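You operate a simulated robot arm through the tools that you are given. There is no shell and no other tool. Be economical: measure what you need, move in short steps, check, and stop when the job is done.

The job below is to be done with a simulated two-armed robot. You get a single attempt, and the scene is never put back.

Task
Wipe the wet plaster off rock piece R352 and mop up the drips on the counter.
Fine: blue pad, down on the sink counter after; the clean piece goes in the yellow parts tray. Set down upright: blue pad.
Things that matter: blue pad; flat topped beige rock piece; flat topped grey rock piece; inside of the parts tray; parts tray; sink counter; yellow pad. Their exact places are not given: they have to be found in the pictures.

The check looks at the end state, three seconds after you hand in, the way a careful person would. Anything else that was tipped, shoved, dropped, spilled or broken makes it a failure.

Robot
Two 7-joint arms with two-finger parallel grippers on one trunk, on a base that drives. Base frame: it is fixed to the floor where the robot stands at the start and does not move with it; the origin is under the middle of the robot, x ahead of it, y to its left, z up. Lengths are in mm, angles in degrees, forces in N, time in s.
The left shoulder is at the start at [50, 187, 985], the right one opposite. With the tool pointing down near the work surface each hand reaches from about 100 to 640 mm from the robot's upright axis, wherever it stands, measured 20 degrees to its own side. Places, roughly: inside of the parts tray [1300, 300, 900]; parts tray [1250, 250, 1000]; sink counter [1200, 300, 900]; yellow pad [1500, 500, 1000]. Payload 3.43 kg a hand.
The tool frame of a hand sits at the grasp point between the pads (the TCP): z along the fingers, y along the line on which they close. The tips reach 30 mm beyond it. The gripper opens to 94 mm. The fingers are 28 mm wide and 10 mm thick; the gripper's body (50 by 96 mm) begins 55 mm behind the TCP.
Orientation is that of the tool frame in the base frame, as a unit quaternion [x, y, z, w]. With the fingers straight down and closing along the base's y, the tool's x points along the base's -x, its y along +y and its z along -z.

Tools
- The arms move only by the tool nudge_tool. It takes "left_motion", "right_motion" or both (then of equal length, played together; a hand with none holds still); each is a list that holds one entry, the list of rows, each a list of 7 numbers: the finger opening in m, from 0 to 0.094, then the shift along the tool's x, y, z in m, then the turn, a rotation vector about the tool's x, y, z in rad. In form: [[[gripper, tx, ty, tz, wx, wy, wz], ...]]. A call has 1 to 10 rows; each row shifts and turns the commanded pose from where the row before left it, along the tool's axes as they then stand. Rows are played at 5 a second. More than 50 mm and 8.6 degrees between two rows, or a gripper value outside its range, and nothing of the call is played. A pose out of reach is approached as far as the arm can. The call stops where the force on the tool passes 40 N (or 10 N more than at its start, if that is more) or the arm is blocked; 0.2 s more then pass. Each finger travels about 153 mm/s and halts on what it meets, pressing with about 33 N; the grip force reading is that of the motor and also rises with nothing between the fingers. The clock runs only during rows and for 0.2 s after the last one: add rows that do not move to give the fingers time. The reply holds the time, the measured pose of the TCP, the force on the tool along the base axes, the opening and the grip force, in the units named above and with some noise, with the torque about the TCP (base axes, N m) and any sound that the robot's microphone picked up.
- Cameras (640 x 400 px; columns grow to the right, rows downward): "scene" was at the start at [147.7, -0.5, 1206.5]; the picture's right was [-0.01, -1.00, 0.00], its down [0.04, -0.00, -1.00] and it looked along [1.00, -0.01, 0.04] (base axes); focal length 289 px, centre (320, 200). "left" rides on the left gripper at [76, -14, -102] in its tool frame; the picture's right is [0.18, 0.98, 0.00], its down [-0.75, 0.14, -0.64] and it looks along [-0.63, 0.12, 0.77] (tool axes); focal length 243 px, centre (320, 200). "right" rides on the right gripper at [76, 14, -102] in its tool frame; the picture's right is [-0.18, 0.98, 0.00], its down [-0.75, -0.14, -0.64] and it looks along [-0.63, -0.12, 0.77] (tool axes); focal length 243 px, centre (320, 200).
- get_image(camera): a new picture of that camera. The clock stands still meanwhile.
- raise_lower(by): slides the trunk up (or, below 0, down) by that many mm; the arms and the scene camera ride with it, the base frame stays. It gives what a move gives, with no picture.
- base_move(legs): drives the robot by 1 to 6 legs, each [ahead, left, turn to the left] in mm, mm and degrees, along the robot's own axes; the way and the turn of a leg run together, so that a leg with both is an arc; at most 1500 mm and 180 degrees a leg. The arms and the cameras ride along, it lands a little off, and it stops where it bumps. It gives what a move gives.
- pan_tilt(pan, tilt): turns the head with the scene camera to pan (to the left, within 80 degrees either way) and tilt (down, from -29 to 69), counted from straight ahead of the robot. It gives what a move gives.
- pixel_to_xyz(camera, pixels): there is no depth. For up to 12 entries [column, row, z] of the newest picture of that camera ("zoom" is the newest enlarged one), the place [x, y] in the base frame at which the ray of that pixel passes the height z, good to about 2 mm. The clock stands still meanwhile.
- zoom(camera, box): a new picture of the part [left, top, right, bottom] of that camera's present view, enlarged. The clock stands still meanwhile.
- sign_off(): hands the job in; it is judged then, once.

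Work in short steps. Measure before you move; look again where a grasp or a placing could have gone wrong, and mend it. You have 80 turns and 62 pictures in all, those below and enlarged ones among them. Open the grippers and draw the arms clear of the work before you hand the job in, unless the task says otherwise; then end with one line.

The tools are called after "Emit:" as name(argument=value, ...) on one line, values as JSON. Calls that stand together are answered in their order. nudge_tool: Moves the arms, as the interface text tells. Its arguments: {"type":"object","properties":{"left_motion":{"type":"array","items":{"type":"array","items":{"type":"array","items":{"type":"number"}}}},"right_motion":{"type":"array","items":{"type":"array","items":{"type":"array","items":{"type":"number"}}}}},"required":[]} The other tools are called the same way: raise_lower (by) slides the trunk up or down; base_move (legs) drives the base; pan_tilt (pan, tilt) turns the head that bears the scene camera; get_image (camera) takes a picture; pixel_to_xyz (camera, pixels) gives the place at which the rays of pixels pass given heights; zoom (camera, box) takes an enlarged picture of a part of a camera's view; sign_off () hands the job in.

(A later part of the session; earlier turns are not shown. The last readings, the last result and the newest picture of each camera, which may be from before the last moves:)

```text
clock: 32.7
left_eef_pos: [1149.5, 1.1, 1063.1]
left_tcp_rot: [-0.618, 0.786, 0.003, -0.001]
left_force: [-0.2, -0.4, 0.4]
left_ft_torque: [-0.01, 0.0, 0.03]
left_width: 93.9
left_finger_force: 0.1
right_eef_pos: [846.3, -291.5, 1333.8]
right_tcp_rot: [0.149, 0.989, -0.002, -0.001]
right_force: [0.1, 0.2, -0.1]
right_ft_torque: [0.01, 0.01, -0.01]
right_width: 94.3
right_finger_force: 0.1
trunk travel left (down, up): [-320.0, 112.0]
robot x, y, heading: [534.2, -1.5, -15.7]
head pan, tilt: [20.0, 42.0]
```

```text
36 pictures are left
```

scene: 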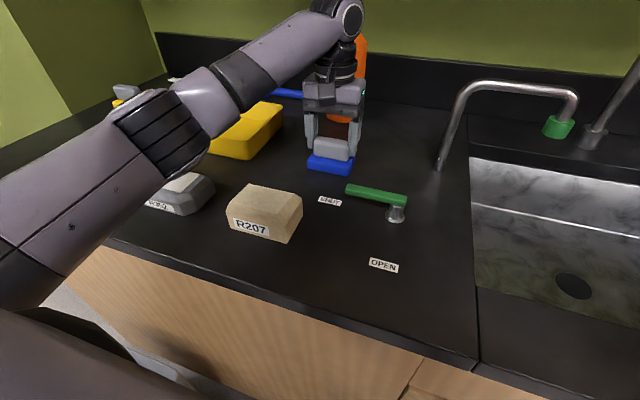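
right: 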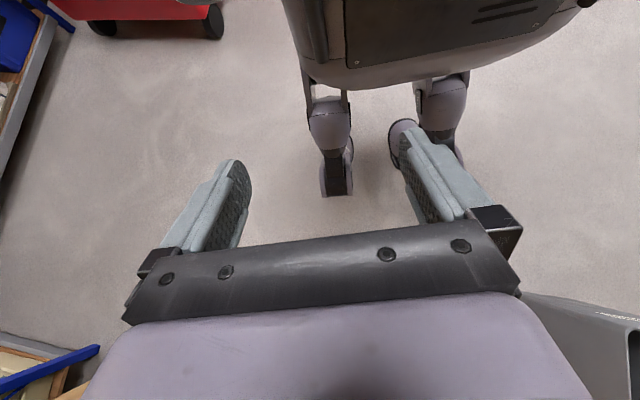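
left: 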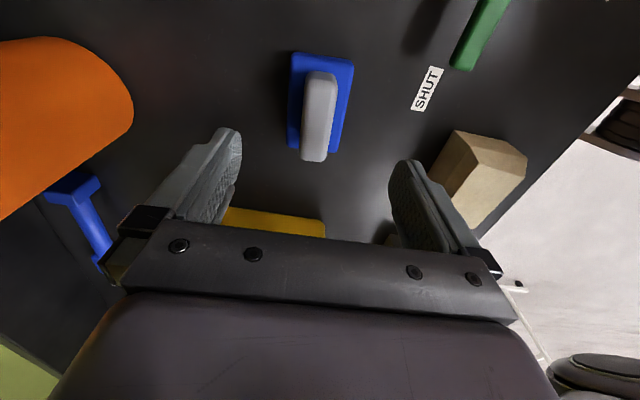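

The handle at (319,115) is well centred between the fingers. I'll part-close to 38 mm, descend to about z 984 and then creep down to feel the pad's top.

Emit:
nudge_tool(left_motion=[[[0.038, 0, 0, 0, 0, 0, 0], [0.038, 0, 0, 0.03, 0, 0, 0], [0.038, 0, 0, 0.03, 0, 0, 0], [0.038, 0, 0, 0.018, 0, 0, 0], [0.038, 0, 0, 0, 0, 0, 0]]])

Emit:
get_image(camera="left")

```text
clock: 33.9
left_eef_pos: [1150.3, 2.7, 985.8]
left_tcp_rot: [-0.619, 0.785, 0.004, -0.002]
left_force: [0.4, -0.2, -0.5]
left_ft_torque: [0.02, 0.01, 0.02]
left_width: 38.4
left_finger_force: 0.0
right_eef_pos: [846.3, -291.1, 1334.5]
right_tcp_rot: [0.15, 0.989, -0.003, -0.001]
right_force: [0.4, -0.5, 0.1]
right_ft_torque: [-0.01, -0.01, -0.01]
right_width: 94.1
right_finger_force: 0.1
trunk travel left (down, up): [-320.0, 112.0]
robot x, y, heading: [536.3, -2.0, -15.6]
head pan, tilt: [20.0, 42.0]
```

```text
35 pictures are left
```

left: 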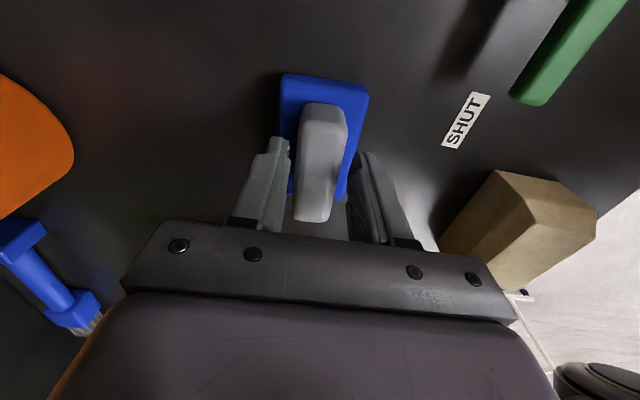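

The hand is just slightly off along the handle; I'll shift 6 mm and creep down 2 mm at a time to about 978.

Emit:
nudge_tool(left_motion=[[[0.038, 0.006, 0, 0, 0, 0, 0], [0.038, 0, 0, 0.003, 0, 0, 0], [0.038, 0, 0, 0.002, 0, 0, 0], [0.038, 0, 0, 0.002, 0, 0, 0], [0.038, 0, 0, 0, 0, 0, 0]]])

```text
clock: 35.1
left_eef_pos: [1147.0, -4.3, 978.7]
left_tcp_rot: [-0.619, 0.786, 0.003, -0.003]
left_force: [0.0, -0.3, 0.3]
left_ft_torque: [-0.01, 0.03, 0.04]
left_width: 38.3
left_finger_force: 0.2
right_eef_pos: [847.0, -290.5, 1334.3]
right_tcp_rot: [0.15, 0.989, -0.003, -0.001]
right_force: [-0.5, -0.3, -0.6]
right_ft_torque: [-0.01, 0.0, -0.01]
right_width: 94.2
right_finger_force: 0.0
trunk travel left (down, up): [-320.0, 112.0]
robot x, y, heading: [536.8, -3.5, -15.8]
head pan, tilt: [20.0, 42.0]
```

No contact yet; I'll creep down a few mm more.

Emit:
nudge_tool(left_motion=[[[0.038, 0, 0, 0.002, 0, 0, 0], [0.038, 0, 0, 0.002, 0, 0, 0], [0.038, 0, 0, 0, 0, 0, 0]]])

Emit:
zoom(camera="scene", box=[270, 60, 430, 220])

```text
clock: 35.9
left_eef_pos: [1147.4, -4.2, 973.9]
left_tcp_rot: [-0.619, 0.786, 0.003, -0.002]
left_force: [-0.3, -0.6, -0.9]
left_ft_torque: [-0.01, 0.01, 0.03]
left_width: 38.0
left_finger_force: 0.1
right_eef_pos: [846.3, -290.2, 1334.1]
right_tcp_rot: [0.151, 0.989, -0.002, -0.002]
right_force: [-0.5, 0.3, 0.0]
right_ft_torque: [-0.01, -0.03, 0.0]
right_width: 94.1
right_finger_force: 0.0
trunk travel left (down, up): [-320.0, 112.0]
robot x, y, heading: [531.9, -3.0, -15.6]
head pan, tilt: [20.0, 42.0]
```

```text
2.50 times, centred on (350, 140) of scene
```

zoom: 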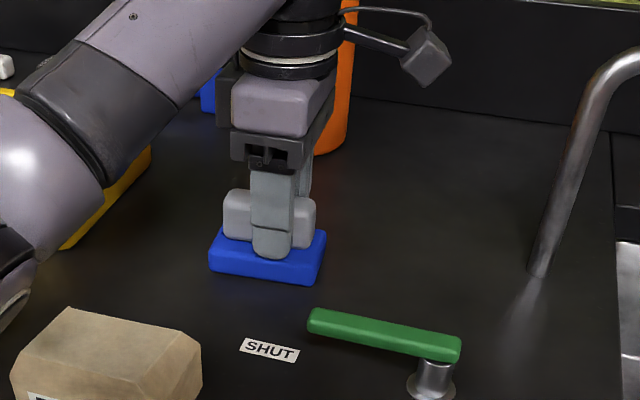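

The fingertip now reaches nearly the pad's top surface, overlapping most of the handle. I'll close to grip and lift slightly by 15 mm to test.

Emit:
nudge_tool(left_motion=[[[0.0, 0, 0, 0, 0, 0, 0], [0.0, 0, 0, 0, 0, 0, 0], [0.0, 0, 0, 0, 0, 0, 0], [0.0, 0, 0, -0.005, 0, 0, 0], [0.0, 0, 0, -0.01, 0, 0, 0], [0.0, 0, 0, 0, 0, 0, 0]]])

Emit:
zoom(camera="scene", box=[270, 60, 430, 220])

```text
clock: 37.3
left_eef_pos: [1147.5, -3.1, 990.6]
left_tcp_rot: [-0.619, 0.785, 0.003, -0.001]
left_force: [0.0, -0.2, 0.0]
left_ft_torque: [0.0, 0.02, 0.04]
left_width: 29.4
left_finger_force: 32.6
right_eef_pos: [846.6, -289.3, 1334.3]
right_tcp_rot: [0.15, 0.989, -0.002, -0.001]
right_force: [0.6, -0.4, -0.8]
right_ft_torque: [0.02, 0.03, 0.03]
right_width: 94.2
right_finger_force: 0.0
trunk travel left (down, up): [-320.0, 112.0]
robot x, y, heading: [535.3, -2.4, -15.8]
head pan, tilt: [20.0, 42.0]
```

```text
2.50 times, centred on (350, 140) of scene
```

zoom: 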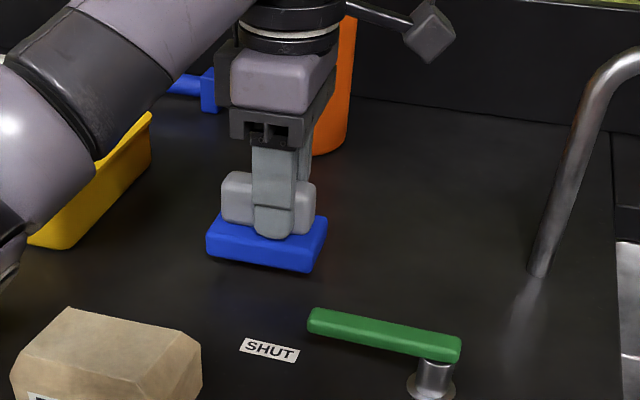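

The pad lifts cleanly (29 mm grip). At rest the TCP was at z ≈ 974, my counter reference now. I'll lift 95 mm, draw back 60 mm, and shift the base left.

Emit:
nudge_tool(left_motion=[[[0.0, 0, 0, -0.03, 0, 0, 0], [0.0, 0, 0, -0.035, 0, 0, 0], [0.0, 0, 0, -0.03, 0, 0, 0], [0.0, 0, 0.03, 0, 0, 0, 0], [0.0, 0, 0.03, 0, 0, 0, 0]]])

Emit:
base_move(legs=[[-4, 90, 0]])

Emit:
get_image(camera="scene")

Emit:
get_image(camera="left")

```text
clock: 38.5
left_eef_pos: [1090.3, 9.4, 1086.2]
left_tcp_rot: [-0.619, 0.785, 0.003, -0.001]
left_force: [0.3, -0.3, -1.0]
left_ft_torque: [-0.01, 0.03, 0.02]
left_width: 29.7
left_finger_force: 32.7
right_eef_pos: [846.7, -290.7, 1334.2]
right_tcp_rot: [0.149, 0.989, -0.003, -0.001]
right_force: [-0.6, -0.1, -0.5]
right_ft_torque: [0.01, -0.03, 0.01]
right_width: 94.1
right_finger_force: 0.0
trunk travel left (down, up): [-320.0, 112.0]
robot x, y, heading: [531.1, -3.3, -15.6]
head pan, tilt: [20.0, 42.0]
```

```text
clock: 40.0
left_eef_pos: [1111.3, 96.9, 1086.0]
left_tcp_rot: [-0.619, 0.785, 0.002, -0.002]
left_force: [0.3, 0.8, -1.3]
left_ft_torque: [-0.02, 0.0, -0.01]
left_width: 29.7
left_finger_force: 32.7
right_eef_pos: [867.3, -202.6, 1334.3]
right_tcp_rot: [0.149, 0.989, -0.003, -0.001]
right_force: [0.6, -0.5, -0.5]
right_ft_torque: [0.01, 0.02, 0.01]
right_width: 94.0
right_finger_force: 0.0
trunk travel left (down, up): [-320.0, 112.0]
robot x, y, heading: [553.6, 87.4, -15.8]
head pan, tilt: [20.0, 42.0]
```

```text
32 pictures are left
```

scene: 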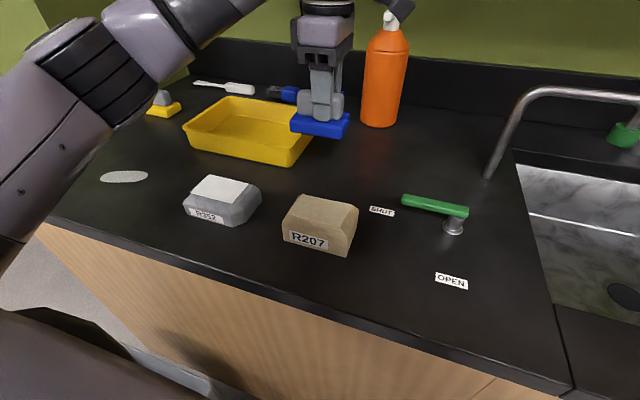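

```text
31 pictures are left
```

left: 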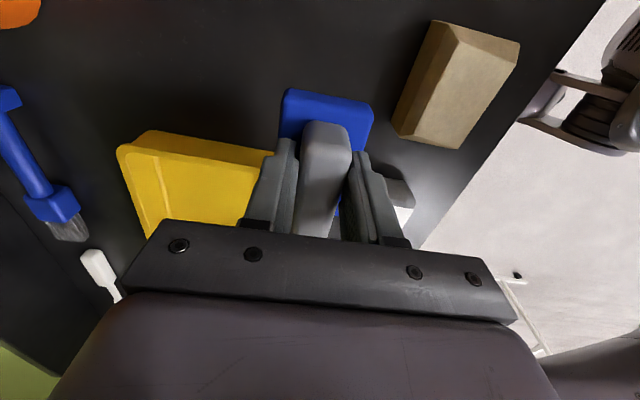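

Pad is held firmly. I'll enlarge the scene around R352 and the drip, and measure them with the higher camera.

Emit:
zoom(camera="scene", box=[80, 140, 280, 265])

Emit:
pixel_to_xyz(camera="zoom", pixels=[[410, 115, 965], [543, 135, 965], [495, 203, 965], [350, 173, 965], [65, 120, 925], [215, 118, 925], [140, 98, 925], [140, 140, 925], [330, 212, 940], [470, 275, 925], [575, 205, 925], [345, 250, 925]])

```text
3.20 times, centred on (180, 202) of scene
```

zoom: 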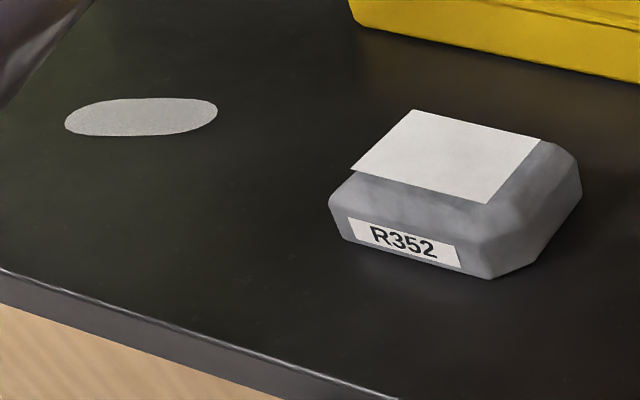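

```text
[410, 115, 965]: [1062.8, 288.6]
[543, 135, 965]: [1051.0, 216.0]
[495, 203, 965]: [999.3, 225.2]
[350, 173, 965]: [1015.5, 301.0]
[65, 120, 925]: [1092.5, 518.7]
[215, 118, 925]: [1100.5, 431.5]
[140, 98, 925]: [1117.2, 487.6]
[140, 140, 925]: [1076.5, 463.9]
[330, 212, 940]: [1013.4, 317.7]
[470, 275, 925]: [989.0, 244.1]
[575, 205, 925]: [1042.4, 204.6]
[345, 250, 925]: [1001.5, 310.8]
```

The plaster on R352 is centred at (1033,258), about 75 by 51 mm, and the drip is centred at (1097,475), about 88 by 46 mm. I'll move the pad over R352 and lower it to about 10 mm above the expected contact.

Emit:
nudge_tool(left_motion=[[[0.0, -0.034, 0.028, 0, 0, 0, 0], [0.0, -0.034, 0.028, 0, 0, 0, 0], [0.0, -0.034, 0.028, 0, 0, 0, 0], [0.0, -0.034, 0.028, 0, 0, 0, 0], [0.0, 0, 0, 0.03, 0, 0, 0], [0.0, 0, 0, 0.028, 0, 0, 0], [0.0, 0, 0, 0, 0, 0, 0]]])

Emit:
get_image(camera="scene")

```text
clock: 41.6
left_eef_pos: [1033.0, 255.6, 1026.7]
left_tcp_rot: [-0.619, 0.786, 0.002, -0.002]
left_force: [-0.4, 0.4, -0.2]
left_ft_torque: [-0.03, -0.02, 0.0]
left_width: 29.4
left_finger_force: 33.0
right_eef_pos: [865.5, -203.2, 1333.6]
right_tcp_rot: [0.15, 0.989, -0.002, -0.002]
right_force: [0.4, -0.6, 0.2]
right_ft_torque: [-0.01, 0.01, 0.0]
right_width: 93.7
right_finger_force: 0.0
trunk travel left (down, up): [-320.0, 112.0]
robot x, y, heading: [552.3, 83.7, -15.6]
head pan, tilt: [20.0, 42.0]
```

```text
29 pictures are left
```

scene: 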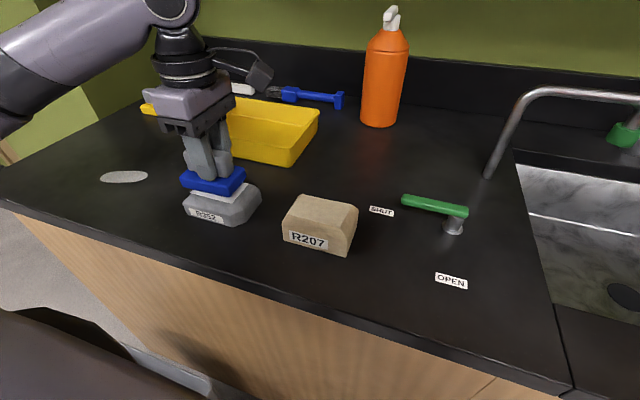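

The pad is over R352 and not touching yet. I'll creep down in 3 mm steps until there is contact.

Emit:
nudge_tool(left_motion=[[[0.0, 0, 0, 0.003, 0, 0, 0], [0.0, 0, 0, 0.003, 0, 0, 0], [0.0, 0, 0, 0.002, 0, 0, 0], [0.0, 0, 0, 0.002, 0, 0, 0], [0.0, 0, 0, 0, 0, 0, 0]]])

```text
clock: 42.8
left_eef_pos: [1032.7, 256.0, 1019.1]
left_tcp_rot: [-0.619, 0.785, 0.003, -0.001]
left_force: [0.1, -0.1, -1.8]
left_ft_torque: [-0.03, 0.0, 0.02]
left_width: 29.6
left_finger_force: 33.6
right_eef_pos: [866.5, -203.3, 1334.1]
right_tcp_rot: [0.149, 0.989, -0.003, -0.001]
right_force: [0.5, -0.4, 0.2]
right_ft_torque: [-0.03, -0.01, 0.04]
right_width: 94.1
right_finger_force: 0.1
trunk travel left (down, up): [-320.0, 112.0]
robot x, y, heading: [554.1, 85.8, -15.5]
head pan, tilt: [20.0, 42.0]
```

Emit:
nudge_tool(left_motion=[[[0.0, 0, 0, 0.002, 0, 0, 0], [0.0, 0, 0, 0.001, 0, 0, 0], [0.0, 0, 0, 0, 0, 0, 0]]])

Emit:
zoom(camera="scene", box=[150, 120, 290, 240])

```text
clock: 43.6
left_eef_pos: [1033.2, 255.9, 1015.3]
left_tcp_rot: [-0.619, 0.785, 0.004, -0.003]
left_force: [-0.4, -0.2, -0.9]
left_ft_torque: [-0.01, 0.01, 0.02]
left_width: 29.3
left_finger_force: 33.0
right_eef_pos: [868.2, -202.4, 1334.2]
right_tcp_rot: [0.149, 0.989, -0.002, -0.001]
right_force: [0.5, 0.1, 0.0]
right_ft_torque: [0.03, 0.02, 0.0]
right_width: 93.8
right_finger_force: 0.0
trunk travel left (down, up): [-320.0, 112.0]
robot x, y, heading: [557.7, 86.8, -15.7]
head pan, tilt: [20.0, 42.0]
```

```text
3.33 times, centred on (220, 180) of scene
```

zoom: 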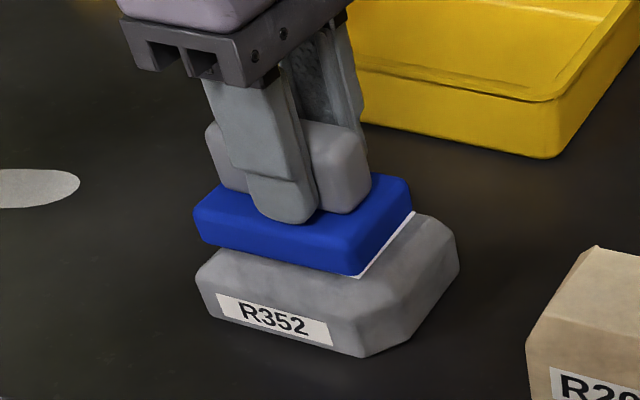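

The pad is nearly touching the top; I'll keep creeping down.

Emit:
nudge_tool(left_motion=[[[0.0, 0, 0, 0.0015, 0, 0, 0], [0.0, 0, 0, 0.0015, 0, 0, 0], [0.0, 0, 0, 0.001, 0, 0, 0], [0.0, 0, 0, 0, 0, 0, 0]]])

```text
clock: 44.6
left_eef_pos: [1032.1, 256.5, 1014.9]
left_tcp_rot: [-0.619, 0.786, 0.002, 0.0]
left_force: [-3.6, 4.1, 18.5]
left_ft_torque: [-0.49, -0.09, -0.02]
left_width: 29.6
left_finger_force: 32.8
right_eef_pos: [865.6, -202.0, 1334.2]
right_tcp_rot: [0.15, 0.989, -0.003, 0.0]
right_force: [-0.2, 1.2, 0.1]
right_ft_torque: [0.01, 0.03, 0.02]
right_width: 94.0
right_finger_force: 0.1
trunk travel left (down, up): [-320.0, 112.0]
robot x, y, heading: [555.0, 86.4, -15.5]
head pan, tilt: [20.0, 42.0]
```

Contact at TCP z ≈ 1015 with 18 N. I'll ease off 1 mm and sweep front and back over the plaster.

Emit:
nudge_tool(left_motion=[[[0.0, 0, 0, -0.0015, 0, 0, 0], [0.0, 0, -0.009, 0, 0, 0, 0], [0.0, 0, -0.009, 0, 0, 0, 0], [0.0, 0, 0.009, 0, 0, 0, 0], [0.0, 0, 0.009, 0, 0, 0, 0], [0.0, 0, 0.009, 0, 0, 0, 0], [0.0, 0, 0.009, 0, 0, 0, 0], [0.0, 0, -0.009, 0, 0, 0, 0], [0.0, 0, -0.009, 0, 0, 0, 0]]])

Emit:
zoom(camera="scene", box=[150, 120, 290, 240])

```text
clock: 46.6
left_eef_pos: [1031.5, 256.1, 1013.6]
left_tcp_rot: [-0.62, 0.785, 0.004, -0.001]
left_force: [-2.0, -0.2, 3.1]
left_ft_torque: [-0.17, 0.05, -0.1]
left_width: 29.6
left_finger_force: 33.3
right_eef_pos: [866.7, -202.3, 1332.6]
right_tcp_rot: [0.149, 0.989, -0.002, -0.001]
right_force: [-0.5, -0.5, 0.6]
right_ft_torque: [-0.01, 0.04, 0.02]
right_width: 94.0
right_finger_force: 0.1
trunk travel left (down, up): [-320.0, 112.0]
robot x, y, heading: [557.4, 82.5, -15.8]
head pan, tilt: [20.0, 42.0]
```

```text
3.33 times, centred on (220, 180) of scene
```

zoom: 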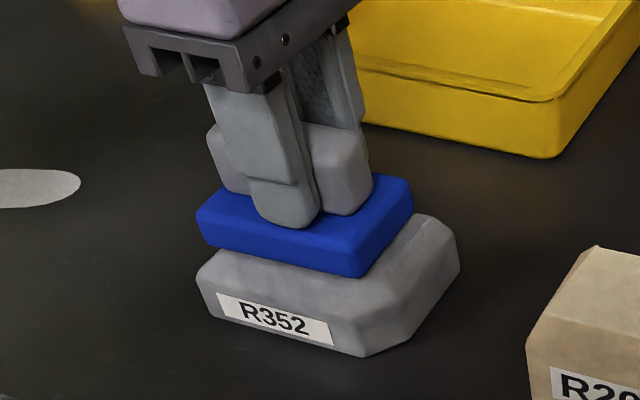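

The plaster border that showed is gone and the rock hasn't moved. I'll press 1 mm more and sweep again, with sideways offsets, to cover the whole top.

Emit:
nudge_tool(left_motion=[[[0.0, 0, 0, 0.001, 0, 0, 0], [0.0, 0.01, 0.008, 0, 0, 0, 0], [0.0, 0, 0.009, 0, 0, 0, 0], [0.0, 0, -0.012, 0, 0, 0, 0], [0.0, 0, -0.012, 0, 0, 0, 0], [0.0, 0, -0.01, 0, 0, 0, 0], [0.0, -0.01, 0, 0, 0, 0, 0], [0.0, -0.012, 0, 0, 0, 0, 0], [0.0, 0, 0.012, 0, 0, 0, 0], [0.0, 0, 0.012, 0, 0, 0, 0]]])

Emit:
nudge_tool(left_motion=[[[0.0, 0, 0.01, 0, 0, 0, 0], [0.0, 0.012, -0.008, 0, 0, 0, 0], [0.0, 0, -0.009, -0.01, 0, 0, 0], [0.0, 0, 0, -0.03, 0, 0, 0], [0.0, -0.04, -0.02, -0.02, 0, 0, 0], [0.0, -0.045, -0.02, 0, 0, 0, 0], [0.0, -0.045, -0.01, 0, 0, 0, 0], [0.0, 0, 0, 0, 0, 0, 0]]])

Emit:
get_image(camera="scene")

```text
clock: 48.8
left_eef_pos: [1030.2, 269.8, 1012.3]
left_tcp_rot: [-0.619, 0.785, 0.003, -0.001]
left_force: [4.5, 0.1, 15.2]
left_ft_torque: [-0.2, -0.32, 0.05]
left_width: 29.7
left_finger_force: 33.0
right_eef_pos: [866.3, -203.2, 1333.6]
right_tcp_rot: [0.149, 0.989, -0.002, -0.001]
right_force: [-0.2, 0.0, -0.3]
right_ft_torque: [-0.03, 0.0, -0.01]
right_width: 94.0
right_finger_force: 0.0
trunk travel left (down, up): [-320.0, 112.0]
robot x, y, heading: [555.7, 85.7, -15.8]
head pan, tilt: [20.0, 42.0]
```

```text
clock: 50.6
left_eef_pos: [1113.9, 371.0, 1071.6]
left_tcp_rot: [-0.618, 0.786, 0.004, -0.002]
left_force: [-0.8, -1.1, 0.2]
left_ft_torque: [0.0, 0.02, -0.01]
left_width: 29.8
left_finger_force: 33.0
right_eef_pos: [866.3, -202.5, 1333.4]
right_tcp_rot: [0.149, 0.989, -0.002, -0.001]
right_force: [-0.5, -0.5, -0.7]
right_ft_torque: [0.0, -0.03, -0.01]
right_width: 93.9
right_finger_force: 0.0
trunk travel left (down, up): [-320.0, 112.0]
robot x, y, heading: [554.9, 80.9, -15.9]
head pan, tilt: [20.0, 42.0]
```

```text
26 pictures are left
```

scene: 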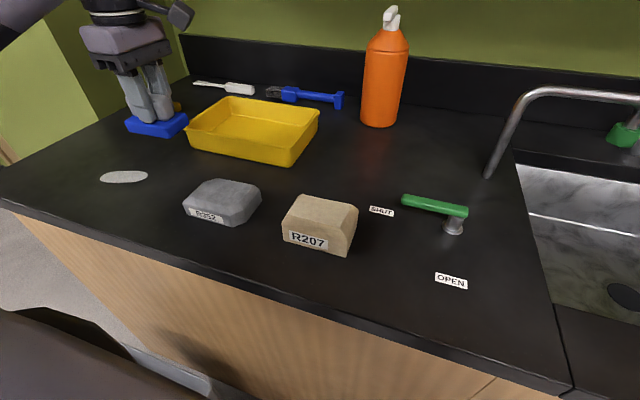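

The top of R352 is clean. I'll now carry the pad over the drip at (1097,475) and lower to about 10 mm above the counter.

Emit:
nudge_tool(left_motion=[[[0.0, -0.045, 0.02, 0, 0, 0, 0], [0.0, -0.045, 0.021, 0, 0, 0, 0], [0.0, 0, 0, 0.03, 0, 0, 0], [0.0, 0, 0, 0.03, 0, 0, 0], [0.0, 0, 0, 0.025, 0, 0, 0], [0.0, 0, 0, 0, 0, 0, 0]]])

Emit:
zoom(camera="scene", box=[60, 100, 280, 240])

```text
clock: 52.0
left_eef_pos: [1093.1, 466.8, 986.8]
left_tcp_rot: [-0.62, 0.785, 0.003, -0.001]
left_force: [-0.5, 0.7, -1.1]
left_ft_torque: [0.04, -0.03, 0.02]
left_width: 30.0
left_finger_force: 32.6
right_eef_pos: [865.3, -202.2, 1333.7]
right_tcp_rot: [0.149, 0.989, -0.002, -0.001]
right_force: [0.0, -0.1, 0.5]
right_ft_torque: [-0.03, -0.05, 0.01]
right_width: 93.7
right_finger_force: 0.0
trunk travel left (down, up): [-320.0, 112.0]
robot x, y, heading: [554.1, 86.6, -15.8]
head pan, tilt: [20.0, 42.0]
```

```text
2.86 times, centred on (170, 170) of scene
```

zoom: 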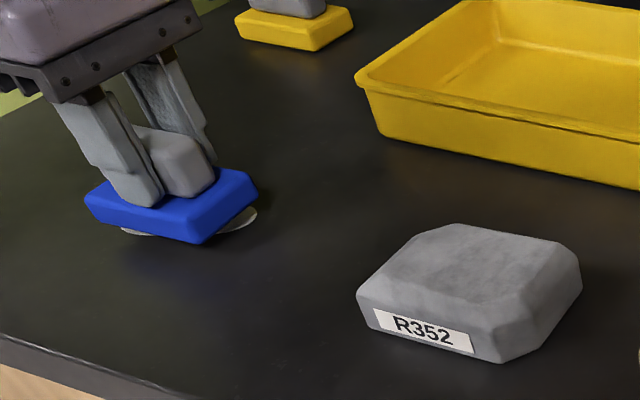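

R352's top is clean, and the pad hovers over the drip. I'll creep down to the counter.

Emit:
nudge_tool(left_motion=[[[0.0, 0, 0, 0.006, 0, 0, 0], [0.0, 0, 0, 0.003, 0, 0, 0], [0.0, 0, 0, 0.002, 0, 0, 0], [0.0, 0, 0, 0.0015, 0, 0, 0], [0.0, 0, 0, 0.0015, 0, 0, 0], [0.0, 0, 0, 0, 0, 0, 0]]])

```text
clock: 53.4
left_eef_pos: [1093.0, 468.0, 974.8]
left_tcp_rot: [-0.619, 0.786, 0.002, -0.001]
left_force: [2.1, -0.5, 8.8]
left_ft_torque: [0.55, 0.03, -0.09]
left_width: 29.7
left_finger_force: 33.4
right_eef_pos: [865.8, -202.8, 1335.3]
right_tcp_rot: [0.15, 0.989, -0.002, -0.001]
right_force: [-1.1, -0.5, -0.7]
right_ft_torque: [0.0, -0.02, 0.0]
right_width: 93.9
right_finger_force: 0.1
trunk travel left (down, up): [-320.0, 112.0]
robot x, y, heading: [552.4, 83.6, -15.7]
head pan, tilt: [20.0, 42.0]
```

Contact at 9 N. I'll sweep over the drip and a margin around it: ±20 mm front to back at a right and a left offset.

Emit:
nudge_tool(left_motion=[[[0.0, 0, 0.012, 0.0005, 0, 0, 0], [0.0, 0, 0.012, 0, 0, 0, 0], [0.0, 0.018, 0, 0, 0, 0, 0], [0.0, 0, -0.016, 0, 0, 0, 0], [0.0, 0, -0.016, 0, 0, 0, 0], [0.0, 0, -0.016, 0, 0, 0, 0], [0.0, -0.018, 0, 0, 0, 0, 0], [0.0, -0.018, 0, 0, 0, 0, 0], [0.0, 0, 0.016, 0, 0, 0, 0], [0.0, 0, 0.016, 0, 0, 0, 0]]])

Emit:
nudge_tool(left_motion=[[[0.0, 0, 0.016, 0, 0, 0, 0], [0.0, 0.018, -0.012, 0, 0, 0, 0], [0.0, 0, -0.012, 0, 0, 0, 0], [0.0, 0, 0, 0, 0, 0, 0]]])

```text
clock: 55.6
left_eef_pos: [1088.8, 487.1, 973.7]
left_tcp_rot: [-0.619, 0.786, 0.003, -0.001]
left_force: [2.7, 0.2, 11.9]
left_ft_torque: [-0.05, -0.1, -0.02]
left_width: 29.6
left_finger_force: 32.8
right_eef_pos: [865.5, -203.2, 1333.8]
right_tcp_rot: [0.15, 0.989, -0.003, -0.002]
right_force: [0.1, 0.5, 0.1]
right_ft_torque: [-0.01, 0.01, 0.0]
right_width: 94.0
right_finger_force: 0.1
trunk travel left (down, up): [-320.0, 112.0]
robot x, y, heading: [554.1, 80.6, -15.7]
head pan, tilt: [20.0, 42.0]
```

```text
clock: 56.6
left_eef_pos: [1092.8, 467.0, 973.1]
left_tcp_rot: [-0.618, 0.786, 0.003, -0.001]
left_force: [-3.2, 0.5, 9.4]
left_ft_torque: [0.02, 0.02, 0.0]
left_width: 29.5
left_finger_force: 32.4
right_eef_pos: [864.3, -205.4, 1334.0]
right_tcp_rot: [0.149, 0.989, -0.003, -0.002]
right_force: [0.0, -0.4, 0.1]
right_ft_torque: [0.0, 0.01, 0.0]
right_width: 94.2
right_finger_force: 0.0
trunk travel left (down, up): [-320.0, 112.0]
robot x, y, heading: [555.4, 85.0, -15.6]
head pan, tilt: [20.0, 42.0]
```

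I'll lift 40 mm and look whether the counter is clean.

Emit:
nudge_tool(left_motion=[[[0.0, 0, 0, -0.03, 0, 0, 0], [0.0, 0, -0.04, -0.01, 0, 0, 0], [0.0, 0, -0.03, 0, 0, 0, 0], [0.0, 0, 0, 0, 0, 0, 0]]])

Emit:
zoom(camera="scene", box=[20, 80, 300, 255])

```text
clock: 57.6
left_eef_pos: [1162.8, 451.2, 1011.6]
left_tcp_rot: [-0.618, 0.786, 0.002, -0.002]
left_force: [-0.4, 0.1, -0.8]
left_ft_torque: [-0.02, 0.01, 0.05]
left_width: 29.8
left_finger_force: 33.6
right_eef_pos: [867.3, -202.5, 1334.2]
right_tcp_rot: [0.149, 0.989, -0.003, -0.001]
right_force: [0.3, -0.3, -0.4]
right_ft_torque: [0.0, 0.0, -0.01]
right_width: 94.2
right_finger_force: 0.1
trunk travel left (down, up): [-320.0, 112.0]
robot x, y, heading: [551.9, 85.6, -15.5]
head pan, tilt: [20.0, 42.0]
```

```text
2.29 times, centred on (160, 168) of scene
```

zoom: 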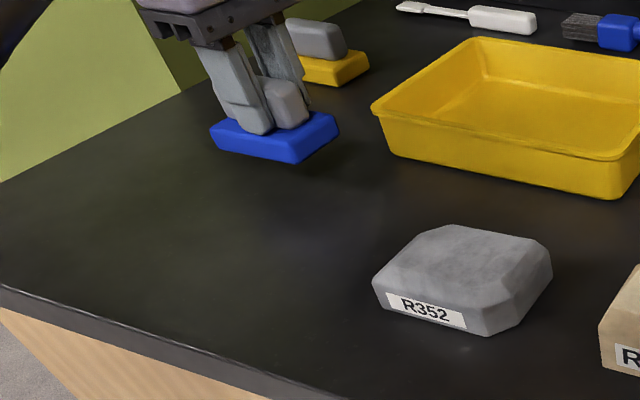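

The drip is gone. I'll set the pad down in that free area, moving back 60 mm and lowering to the counter contact.

Emit:
nudge_tool(left_motion=[[[0.0, -0.005, 0.03, 0, 0, 0, 0], [0.0, -0.005, 0.03, 0, 0, 0, 0], [0.0, 0, 0, 0.025, 0, 0, 0], [0.0, 0, 0, 0.009, 0, 0, 0], [0.0, 0, 0, 0.002, 0, 0, 0], [0.0, 0, 0, 0.0015, 0, 0, 0], [0.0, 0, 0, 0, 0, 0, 0]]])

```text
clock: 59.2
left_eef_pos: [1106.0, 475.5, 975.9]
left_tcp_rot: [-0.619, 0.786, 0.002, -0.002]
left_force: [0.5, -0.2, -0.6]
left_ft_torque: [0.02, 0.02, 0.02]
left_width: 29.3
left_finger_force: 33.0
right_eef_pos: [866.8, -203.2, 1335.0]
right_tcp_rot: [0.15, 0.989, -0.003, -0.001]
right_force: [0.0, 0.2, 0.0]
right_ft_torque: [-0.01, 0.01, 0.0]
right_width: 94.0
right_finger_force: 0.0
trunk travel left (down, up): [-320.0, 112.0]
robot x, y, heading: [553.0, 82.9, -15.8]
head pan, tilt: [20.0, 42.0]
```

Just above contact; I'll lower 2 mm more, open to 60 mm, and lift straight up.

Emit:
nudge_tool(left_motion=[[[0.0, 0, 0, 0.001, 0, 0, 0], [0.0, 0, 0, 0.001, 0, 0, 0], [0.0, 0, 0, 0, 0, 0, 0], [0.05, 0, 0, 0, 0, 0, 0], [0.05, 0, 0, 0, 0, 0, 0], [0.05, 0, 0, -0.03, 0, 0, 0], [0.05, 0, 0, -0.04, 0, 0, 0], [0.094, 0, 0, -0.04, 0, 0, 0], [0.094, 0, 0, -0.03, 0, 0, 0]]])

Emit:
get_image(camera="left")

```text
clock: 61.2
left_eef_pos: [1106.3, 475.5, 1115.3]
left_tcp_rot: [-0.619, 0.786, 0.002, -0.002]
left_force: [-0.1, -0.1, 0.8]
left_ft_torque: [0.03, -0.01, -0.04]
left_width: 93.6
left_finger_force: 0.1
right_eef_pos: [867.4, -203.9, 1333.9]
right_tcp_rot: [0.15, 0.989, -0.002, -0.001]
right_force: [-0.8, 0.7, -0.9]
right_ft_torque: [0.02, 0.02, -0.02]
right_width: 93.7
right_finger_force: 0.1
trunk travel left (down, up): [-320.0, 112.0]
robot x, y, heading: [552.2, 87.4, -15.6]
head pan, tilt: [20.0, 42.0]
```

```text
23 pictures are left
```

left: 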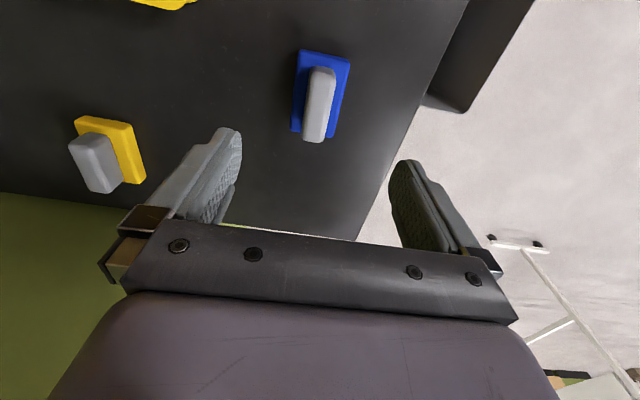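

The pad stands upright with the handle on top and the counter is clean. I'll move the open hand over R352.

Emit:
nudge_tool(left_motion=[[[0.094, 0.045, 0.004, 0, 0, 0, 0], [0.094, 0.045, 0.004, 0, 0, 0, 0], [0.094, 0.045, 0.004, 0, 0, 0, 0], [0.094, 0.045, 0.004, 0, 0, 0, 0], [0.094, 0.045, 0.004, 0, 0, 0, 0], [0.094, 0, 0, 0, 0, 0, 0]]])

Emit:
get_image(camera="left")

Emit:
zoom(camera="left", box=[220, 20, 420, 145])

```text
clock: 62.6
left_eef_pos: [1032.6, 261.4, 1113.5]
left_tcp_rot: [-0.619, 0.785, 0.003, -0.002]
left_force: [0.0, -0.2, 0.2]
left_ft_torque: [0.05, -0.02, -0.01]
left_width: 94.0
left_finger_force: 0.1
right_eef_pos: [867.9, -201.5, 1333.3]
right_tcp_rot: [0.15, 0.989, -0.002, -0.001]
right_force: [-1.3, 0.4, -0.5]
right_ft_torque: [0.01, -0.02, 0.03]
right_width: 94.3
right_finger_force: 0.0
trunk travel left (down, up): [-320.0, 112.0]
robot x, y, heading: [554.9, 88.5, -15.7]
head pan, tilt: [20.0, 42.0]
```

```text
22 pictures are left
```

left: 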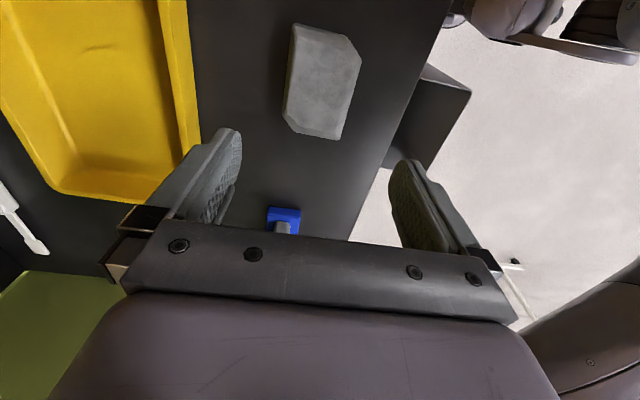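

```text
3.20 times, centred on (320, 82) of left
```

zoom: 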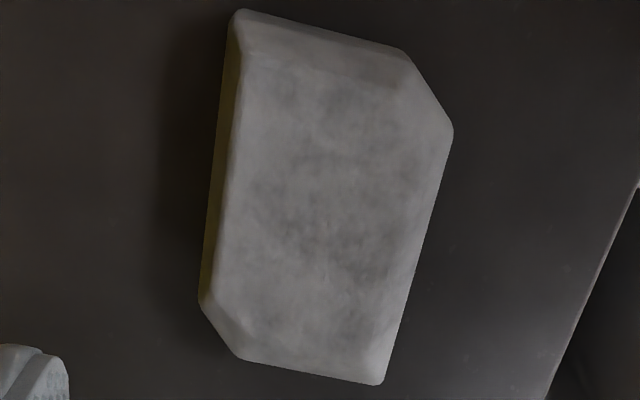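

R352 is clean from above too. I'll measure its long edges to centre and align the grasp.

Emit:
pixel_to_xyz(camera="zoom", pixels=[[226, 80, 940], [203, 280, 940], [445, 170, 945], [390, 365, 945], [240, 15, 940], [400, 50, 945], [240, 360, 945], [375, 384, 945]])

Emit:
pixel_to_xyz(camera="left", pixels=[[200, 60, 985], [190, 20, 985], [160, 20, 985], [190, 150, 985], [190, 130, 985], [60, 190, 985], [150, 203, 985]])

```text
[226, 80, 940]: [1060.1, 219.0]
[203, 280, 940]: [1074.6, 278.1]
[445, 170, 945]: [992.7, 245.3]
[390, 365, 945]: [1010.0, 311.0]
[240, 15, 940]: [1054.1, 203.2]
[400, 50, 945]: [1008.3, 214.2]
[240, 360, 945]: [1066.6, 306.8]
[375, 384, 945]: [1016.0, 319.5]
```

```text
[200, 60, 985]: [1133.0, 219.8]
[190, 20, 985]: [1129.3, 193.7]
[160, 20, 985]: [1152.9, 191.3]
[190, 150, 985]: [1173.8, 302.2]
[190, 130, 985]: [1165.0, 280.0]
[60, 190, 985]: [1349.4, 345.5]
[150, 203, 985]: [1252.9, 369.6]
```

The rock is 104 by 71 mm, centred at (1032,261), exactly beneath the hand and aligned with it. I'll descend with the fingers open to z ≈ 962 (tips about 7 mm above the counter).

Emit:
nudge_tool(left_motion=[[[0.094, 0, 0, 0.04, 0, 0, 0], [0.094, 0, 0, 0.04, 0, 0, 0], [0.094, 0, 0, 0.03, 0, 0, 0], [0.094, 0, 0, 0.02, 0, 0, 0], [0.094, 0, 0, 0.02, 0, 0, 0], [0.094, 0, 0, 0, 0, 0, 0]]])

Emit:
zoom(camera="scene", box=[140, 110, 320, 240])

```text
clock: 64.0
left_eef_pos: [1034.2, 261.2, 963.8]
left_tcp_rot: [-0.619, 0.786, 0.004, -0.001]
left_force: [-0.4, 0.4, -0.8]
left_ft_torque: [-0.01, 0.01, -0.01]
left_width: 94.1
left_finger_force: 0.1
right_eef_pos: [866.9, -203.8, 1333.9]
right_tcp_rot: [0.15, 0.989, -0.003, -0.001]
right_force: [0.1, 0.0, 1.1]
right_ft_torque: [0.02, 0.0, -0.02]
right_width: 93.9
right_finger_force: 0.0
trunk travel left (down, up): [-320.0, 112.0]
robot x, y, heading: [552.8, 82.5, -15.8]
head pan, tilt: [20.0, 42.0]
```

```text
3.08 times, centred on (230, 175) of scene
```

zoom: 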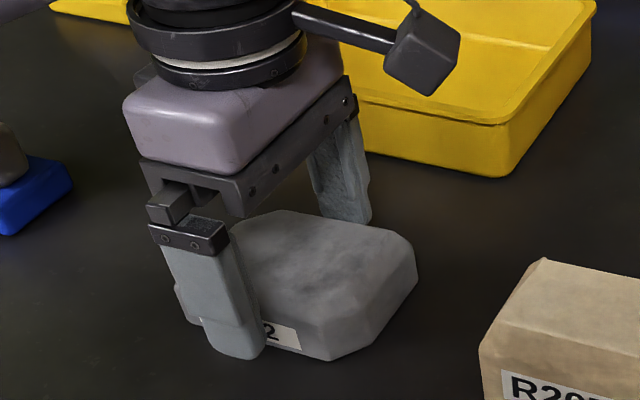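

Fingers stand on both sides of R352, near the counter. I'll close and lift 15 mm as a test.

Emit:
nudge_tool(left_motion=[[[0.06, 0, 0, 0, 0, 0, 0], [0.04, 0, 0, 0, 0, 0, 0], [0.04, 0, 0, 0, 0, 0, 0], [0.04, 0, 0, -0.005, 0, 0, 0], [0.04, 0, 0, -0.01, 0, 0, 0], [0.04, 0, 0, 0, 0, 0, 0]]])

Emit:
zoom(camera="scene", box=[140, 110, 320, 240])

```text
clock: 65.4
left_eef_pos: [1033.3, 260.0, 978.5]
left_tcp_rot: [-0.619, 0.785, 0.003, -0.003]
left_force: [0.8, 0.5, -6.3]
left_ft_torque: [-0.01, 0.04, -0.01]
left_width: 71.8
left_finger_force: 32.7
right_eef_pos: [867.6, -203.9, 1332.1]
right_tcp_rot: [0.15, 0.989, -0.002, -0.002]
right_force: [0.1, -0.9, 0.2]
right_ft_torque: [0.01, 0.0, -0.01]
right_width: 93.8
right_finger_force: 0.0
trunk travel left (down, up): [-320.0, 112.0]
robot x, y, heading: [550.2, 84.9, -15.4]
head pan, tilt: [20.0, 42.0]
```

```text
3.08 times, centred on (230, 175) of scene
```

zoom: 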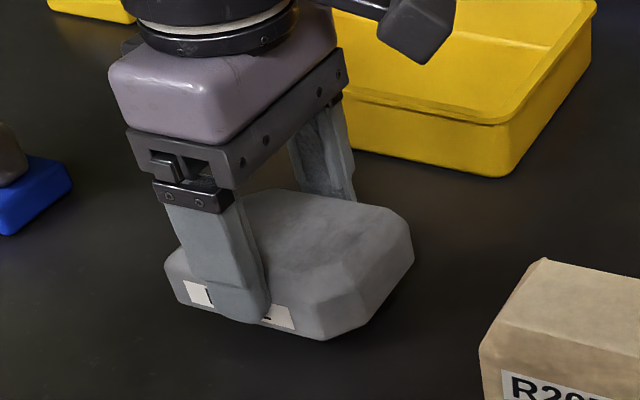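

R352 is held (71.8 mm, 6.3 N). I'll lift it to z ≈ 1065 and carry it toward the tray centre at (1224,251).

Emit:
nudge_tool(left_motion=[[[0.04, 0, 0, -0.03, 0, 0, 0], [0.04, 0, 0, -0.03, 0, 0, 0], [0.04, 0, 0, -0.027, 0, 0, 0], [0.04, -0.009, -0.047, 0, 0, 0, 0], [0.04, -0.009, -0.047, 0, 0, 0, 0], [0.04, -0.009, -0.047, 0, 0, 0, 0], [0.04, -0.009, -0.043, 0, 0, 0, 0], [0.04, 0, 0, 0, 0, 0, 0]]])

Emit:
get_image(camera="scene")

```text
clock: 67.2
left_eef_pos: [1220.5, 252.7, 1062.7]
left_tcp_rot: [-0.619, 0.786, 0.003, -0.002]
left_force: [0.1, 0.3, -5.5]
left_ft_torque: [-0.02, -0.02, 0.01]
left_width: 71.9
left_finger_force: 32.6
right_eef_pos: [867.8, -201.4, 1333.3]
right_tcp_rot: [0.151, 0.989, -0.004, -0.001]
right_force: [0.4, 0.9, 0.6]
right_ft_torque: [-0.01, 0.0, -0.02]
right_width: 94.0
right_finger_force: 0.0
trunk travel left (down, up): [-320.0, 112.0]
robot x, y, heading: [557.2, 85.0, -15.5]
head pan, tilt: [20.0, 42.0]
```

```text
18 pictures are left
```

scene: 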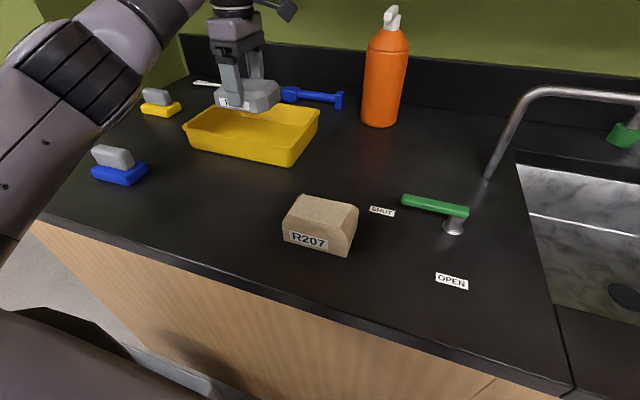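

Reached with no reach warning. I'll enlarge the tray and hand to measure the rim against the hand's position.

Emit:
zoom(camera="scene", box=[170, 50, 340, 175])

Emit:
pixel_to_xyz(camera="zoom", pixels=[[52, 293, 979], [440, 390, 979], [562, 210, 979], [150, 210, 979], [60, 350, 925], [440, 430, 925], [565, 310, 928], [52, 293, 970], [440, 390, 970]])

Emit:
get_image(camera="left")

```text
3.20 times, centred on (255, 112) of scene
```

zoom: 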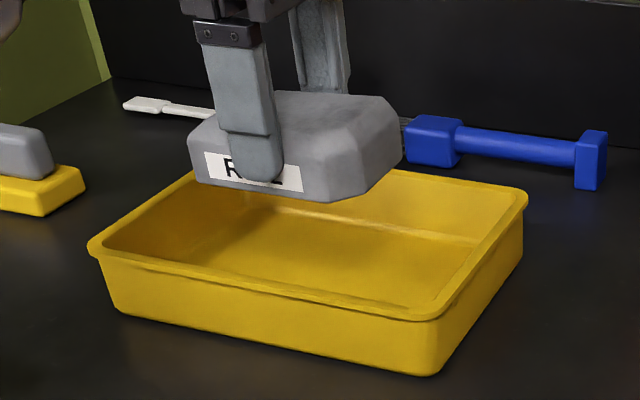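

```text
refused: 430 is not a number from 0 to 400
```

```text
16 pictures are left
```

left: 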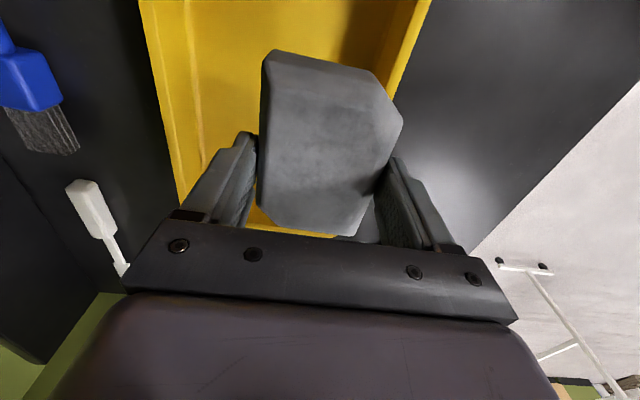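

Emit:
pixel_to_xyz(camera="zoom", pixels=[[90, 245, 979], [422, 318, 979], [527, 195, 979], [118, 312, 925], [425, 375, 925], [523, 255, 925], [90, 245, 970], [422, 318, 970], [527, 195, 970]])

Emit:
pixel_to_xyz(camera="left", pixels=[[422, 30, 979], [402, 88, 979], [148, 50, 979], [168, 150, 979], [422, 30, 970], [402, 88, 970], [148, 50, 970], [168, 150, 970]])

```text
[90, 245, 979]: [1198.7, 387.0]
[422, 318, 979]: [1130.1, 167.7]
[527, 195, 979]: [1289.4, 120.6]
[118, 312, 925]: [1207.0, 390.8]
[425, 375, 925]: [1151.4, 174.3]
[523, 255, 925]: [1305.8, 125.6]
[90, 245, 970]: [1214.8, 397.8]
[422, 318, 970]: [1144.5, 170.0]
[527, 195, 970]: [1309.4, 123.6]
```

```text
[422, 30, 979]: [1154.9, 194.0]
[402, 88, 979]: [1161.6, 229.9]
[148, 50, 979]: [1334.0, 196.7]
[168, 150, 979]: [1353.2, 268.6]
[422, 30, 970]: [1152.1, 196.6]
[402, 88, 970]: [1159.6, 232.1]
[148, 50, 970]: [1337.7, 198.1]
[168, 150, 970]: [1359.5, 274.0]
```

The rim spans about 1055 to 1233 in depth and the hand is 35 mm short of its middle. I'll lower to z ≈ 1022 (rock bottom still above the rim) where reach is better, and go 26 mm deeper.

Emit:
nudge_tool(left_motion=[[[0.04, 0, 0, 0.02, 0, 0, 0], [0.04, 0, 0, 0.02, 0, 0, 0], [0.04, 0, -0.015, 0, 0, 0, 0], [0.04, 0, -0.013, 0, 0, 0, 0], [0.04, 0, 0, 0, 0, 0, 0]]])

```text
clock: 68.4
left_eef_pos: [1242.3, 247.6, 1022.9]
left_tcp_rot: [-0.618, 0.786, 0.003, -0.001]
left_force: [0.3, -0.1, -5.6]
left_ft_torque: [0.05, 0.02, -0.02]
left_width: 71.8
left_finger_force: 32.9
left hand out of reach, approached as far as the arm can: row 4
right_eef_pos: [868.1, -203.3, 1332.2]
right_tcp_rot: [0.15, 0.989, -0.003, -0.002]
right_force: [0.6, -0.3, -0.9]
right_ft_torque: [-0.01, 0.05, -0.03]
right_width: 94.1
right_finger_force: 0.1
trunk travel left (down, up): [-320.0, 112.0]
robot x, y, heading: [555.5, 86.8, -15.7]
head pan, tilt: [20.0, 42.0]
```

Now at depth 1129, rock well inside the rim. I'll lower to z ≈ 974, then look.

Emit:
nudge_tool(left_motion=[[[0.04, 0, 0, 0.02, 0, 0, 0], [0.04, 0, 0, 0.02, 0, 0, 0], [0.04, 0, 0, 0.009, 0, 0, 0], [0.04, 0, 0, 0, 0, 0, 0]]])

Emit:
zoom(camera="scene", box=[170, 50, 340, 175])

```text
clock: 69.4
left_eef_pos: [1241.2, 248.2, 974.5]
left_tcp_rot: [-0.619, 0.785, 0.004, -0.001]
left_force: [0.2, 1.0, -6.8]
left_ft_torque: [0.01, 0.0, 0.0]
left_width: 71.6
left_finger_force: 33.6
right_eef_pos: [868.6, -202.3, 1334.4]
right_tcp_rot: [0.149, 0.989, -0.003, -0.001]
right_force: [0.2, -0.1, -0.7]
right_ft_torque: [0.01, -0.01, 0.01]
right_width: 94.1
right_finger_force: 0.1
trunk travel left (down, up): [-320.0, 112.0]
robot x, y, heading: [558.4, 85.6, -15.6]
head pan, tilt: [20.0, 42.0]
```

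```text
3.20 times, centred on (255, 112) of scene
```

zoom: 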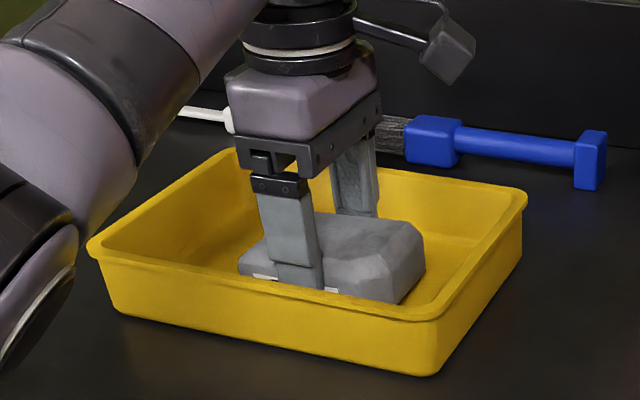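

The rock is low inside the tray. The forearm passes near the blue pad, so I'll check that before going on.

Emit:
get_image(camera="scene")

```text
14 pictures are left
```

scene: 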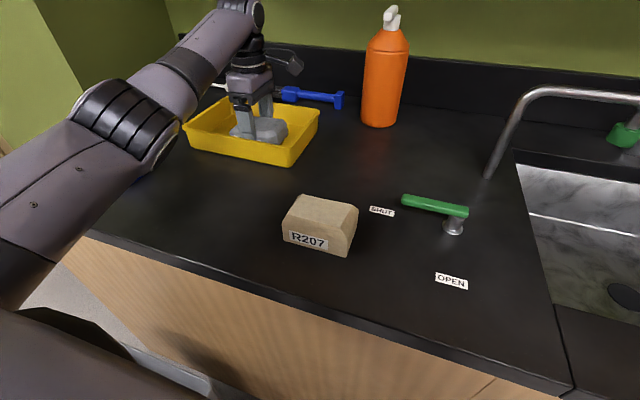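

The arm is nearly straight between shoulder (z ≈ 1105) and wrist, well above the pad. I'll creep the rock down to the tray floor.

Emit:
nudge_tool(left_motion=[[[0.04, 0, 0, 0.002, 0, 0, 0], [0.04, 0, 0, 0.002, 0, 0, 0], [0.04, 0, 0, 0.0015, 0, 0, 0], [0.04, 0, 0, 0.0015, 0, 0, 0], [0.04, 0, 0, 0, 0, 0, 0]]])

```text
clock: 70.6
left_eef_pos: [1242.6, 248.4, 967.4]
left_tcp_rot: [-0.619, 0.785, 0.004, -0.003]
left_force: [1.8, 1.5, -4.5]
left_ft_torque: [0.12, -0.11, -0.03]
left_width: 71.9
left_finger_force: 33.1
right_eef_pos: [868.4, -202.6, 1333.7]
right_tcp_rot: [0.15, 0.989, -0.003, -0.001]
right_force: [0.1, 0.1, -0.3]
right_ft_torque: [0.02, 0.0, 0.01]
right_width: 93.7
right_finger_force: 0.0
trunk travel left (down, up): [-320.0, 112.0]
robot x, y, heading: [554.6, 85.3, -15.5]
head pan, tilt: [20.0, 42.0]
```

Contact is beginning (the load eased). I'll go 1.5 mm further, open gently to 84 mm and lift straight up.

Emit:
nudge_tool(left_motion=[[[0.04, 0, 0, 0.0015, 0, 0, 0], [0.04, 0, 0, 0, 0, 0, 0], [0.083, 0, 0, 0, 0, 0, 0], [0.083, 0, 0, 0, 0, 0, 0], [0.083, 0, 0, -0.02, 0, 0, 0], [0.083, 0, 0, -0.03, 0, 0, 0], [0.083, 0, 0, -0.04, 0, 0, 0], [0.083, 0, 0, -0.03, 0, 0, 0], [0.083, 0, 0, 0, 0, 0, 0]]])

Emit:
get_image(camera="left")

```text
clock: 72.6
left_eef_pos: [1226.7, 258.7, 1085.0]
left_tcp_rot: [-0.618, 0.786, 0.003, -0.003]
left_force: [0.5, 0.6, 1.2]
left_ft_torque: [0.02, -0.01, 0.01]
left_width: 83.1
left_finger_force: 0.1
left hand out of reach, approached as far as the arm can: row 7, 8
right_eef_pos: [867.5, -202.6, 1333.4]
right_tcp_rot: [0.15, 0.989, -0.003, -0.001]
right_force: [0.8, -0.1, 0.4]
right_ft_torque: [-0.04, -0.01, 0.0]
right_width: 94.0
right_finger_force: 0.0
trunk travel left (down, up): [-320.0, 112.0]
robot x, y, heading: [555.9, 86.1, -15.5]
head pan, tilt: [20.0, 42.0]
```

```text
13 pictures are left
```

left: 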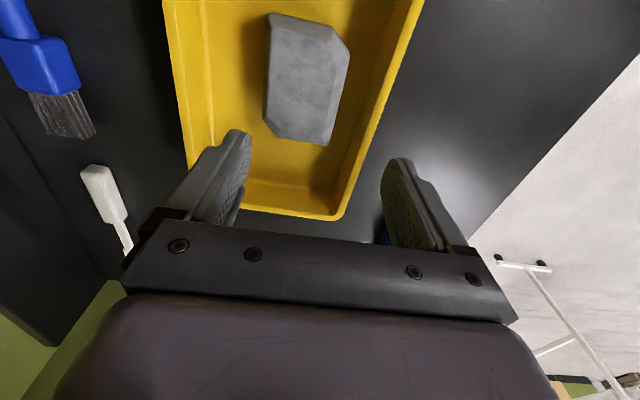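

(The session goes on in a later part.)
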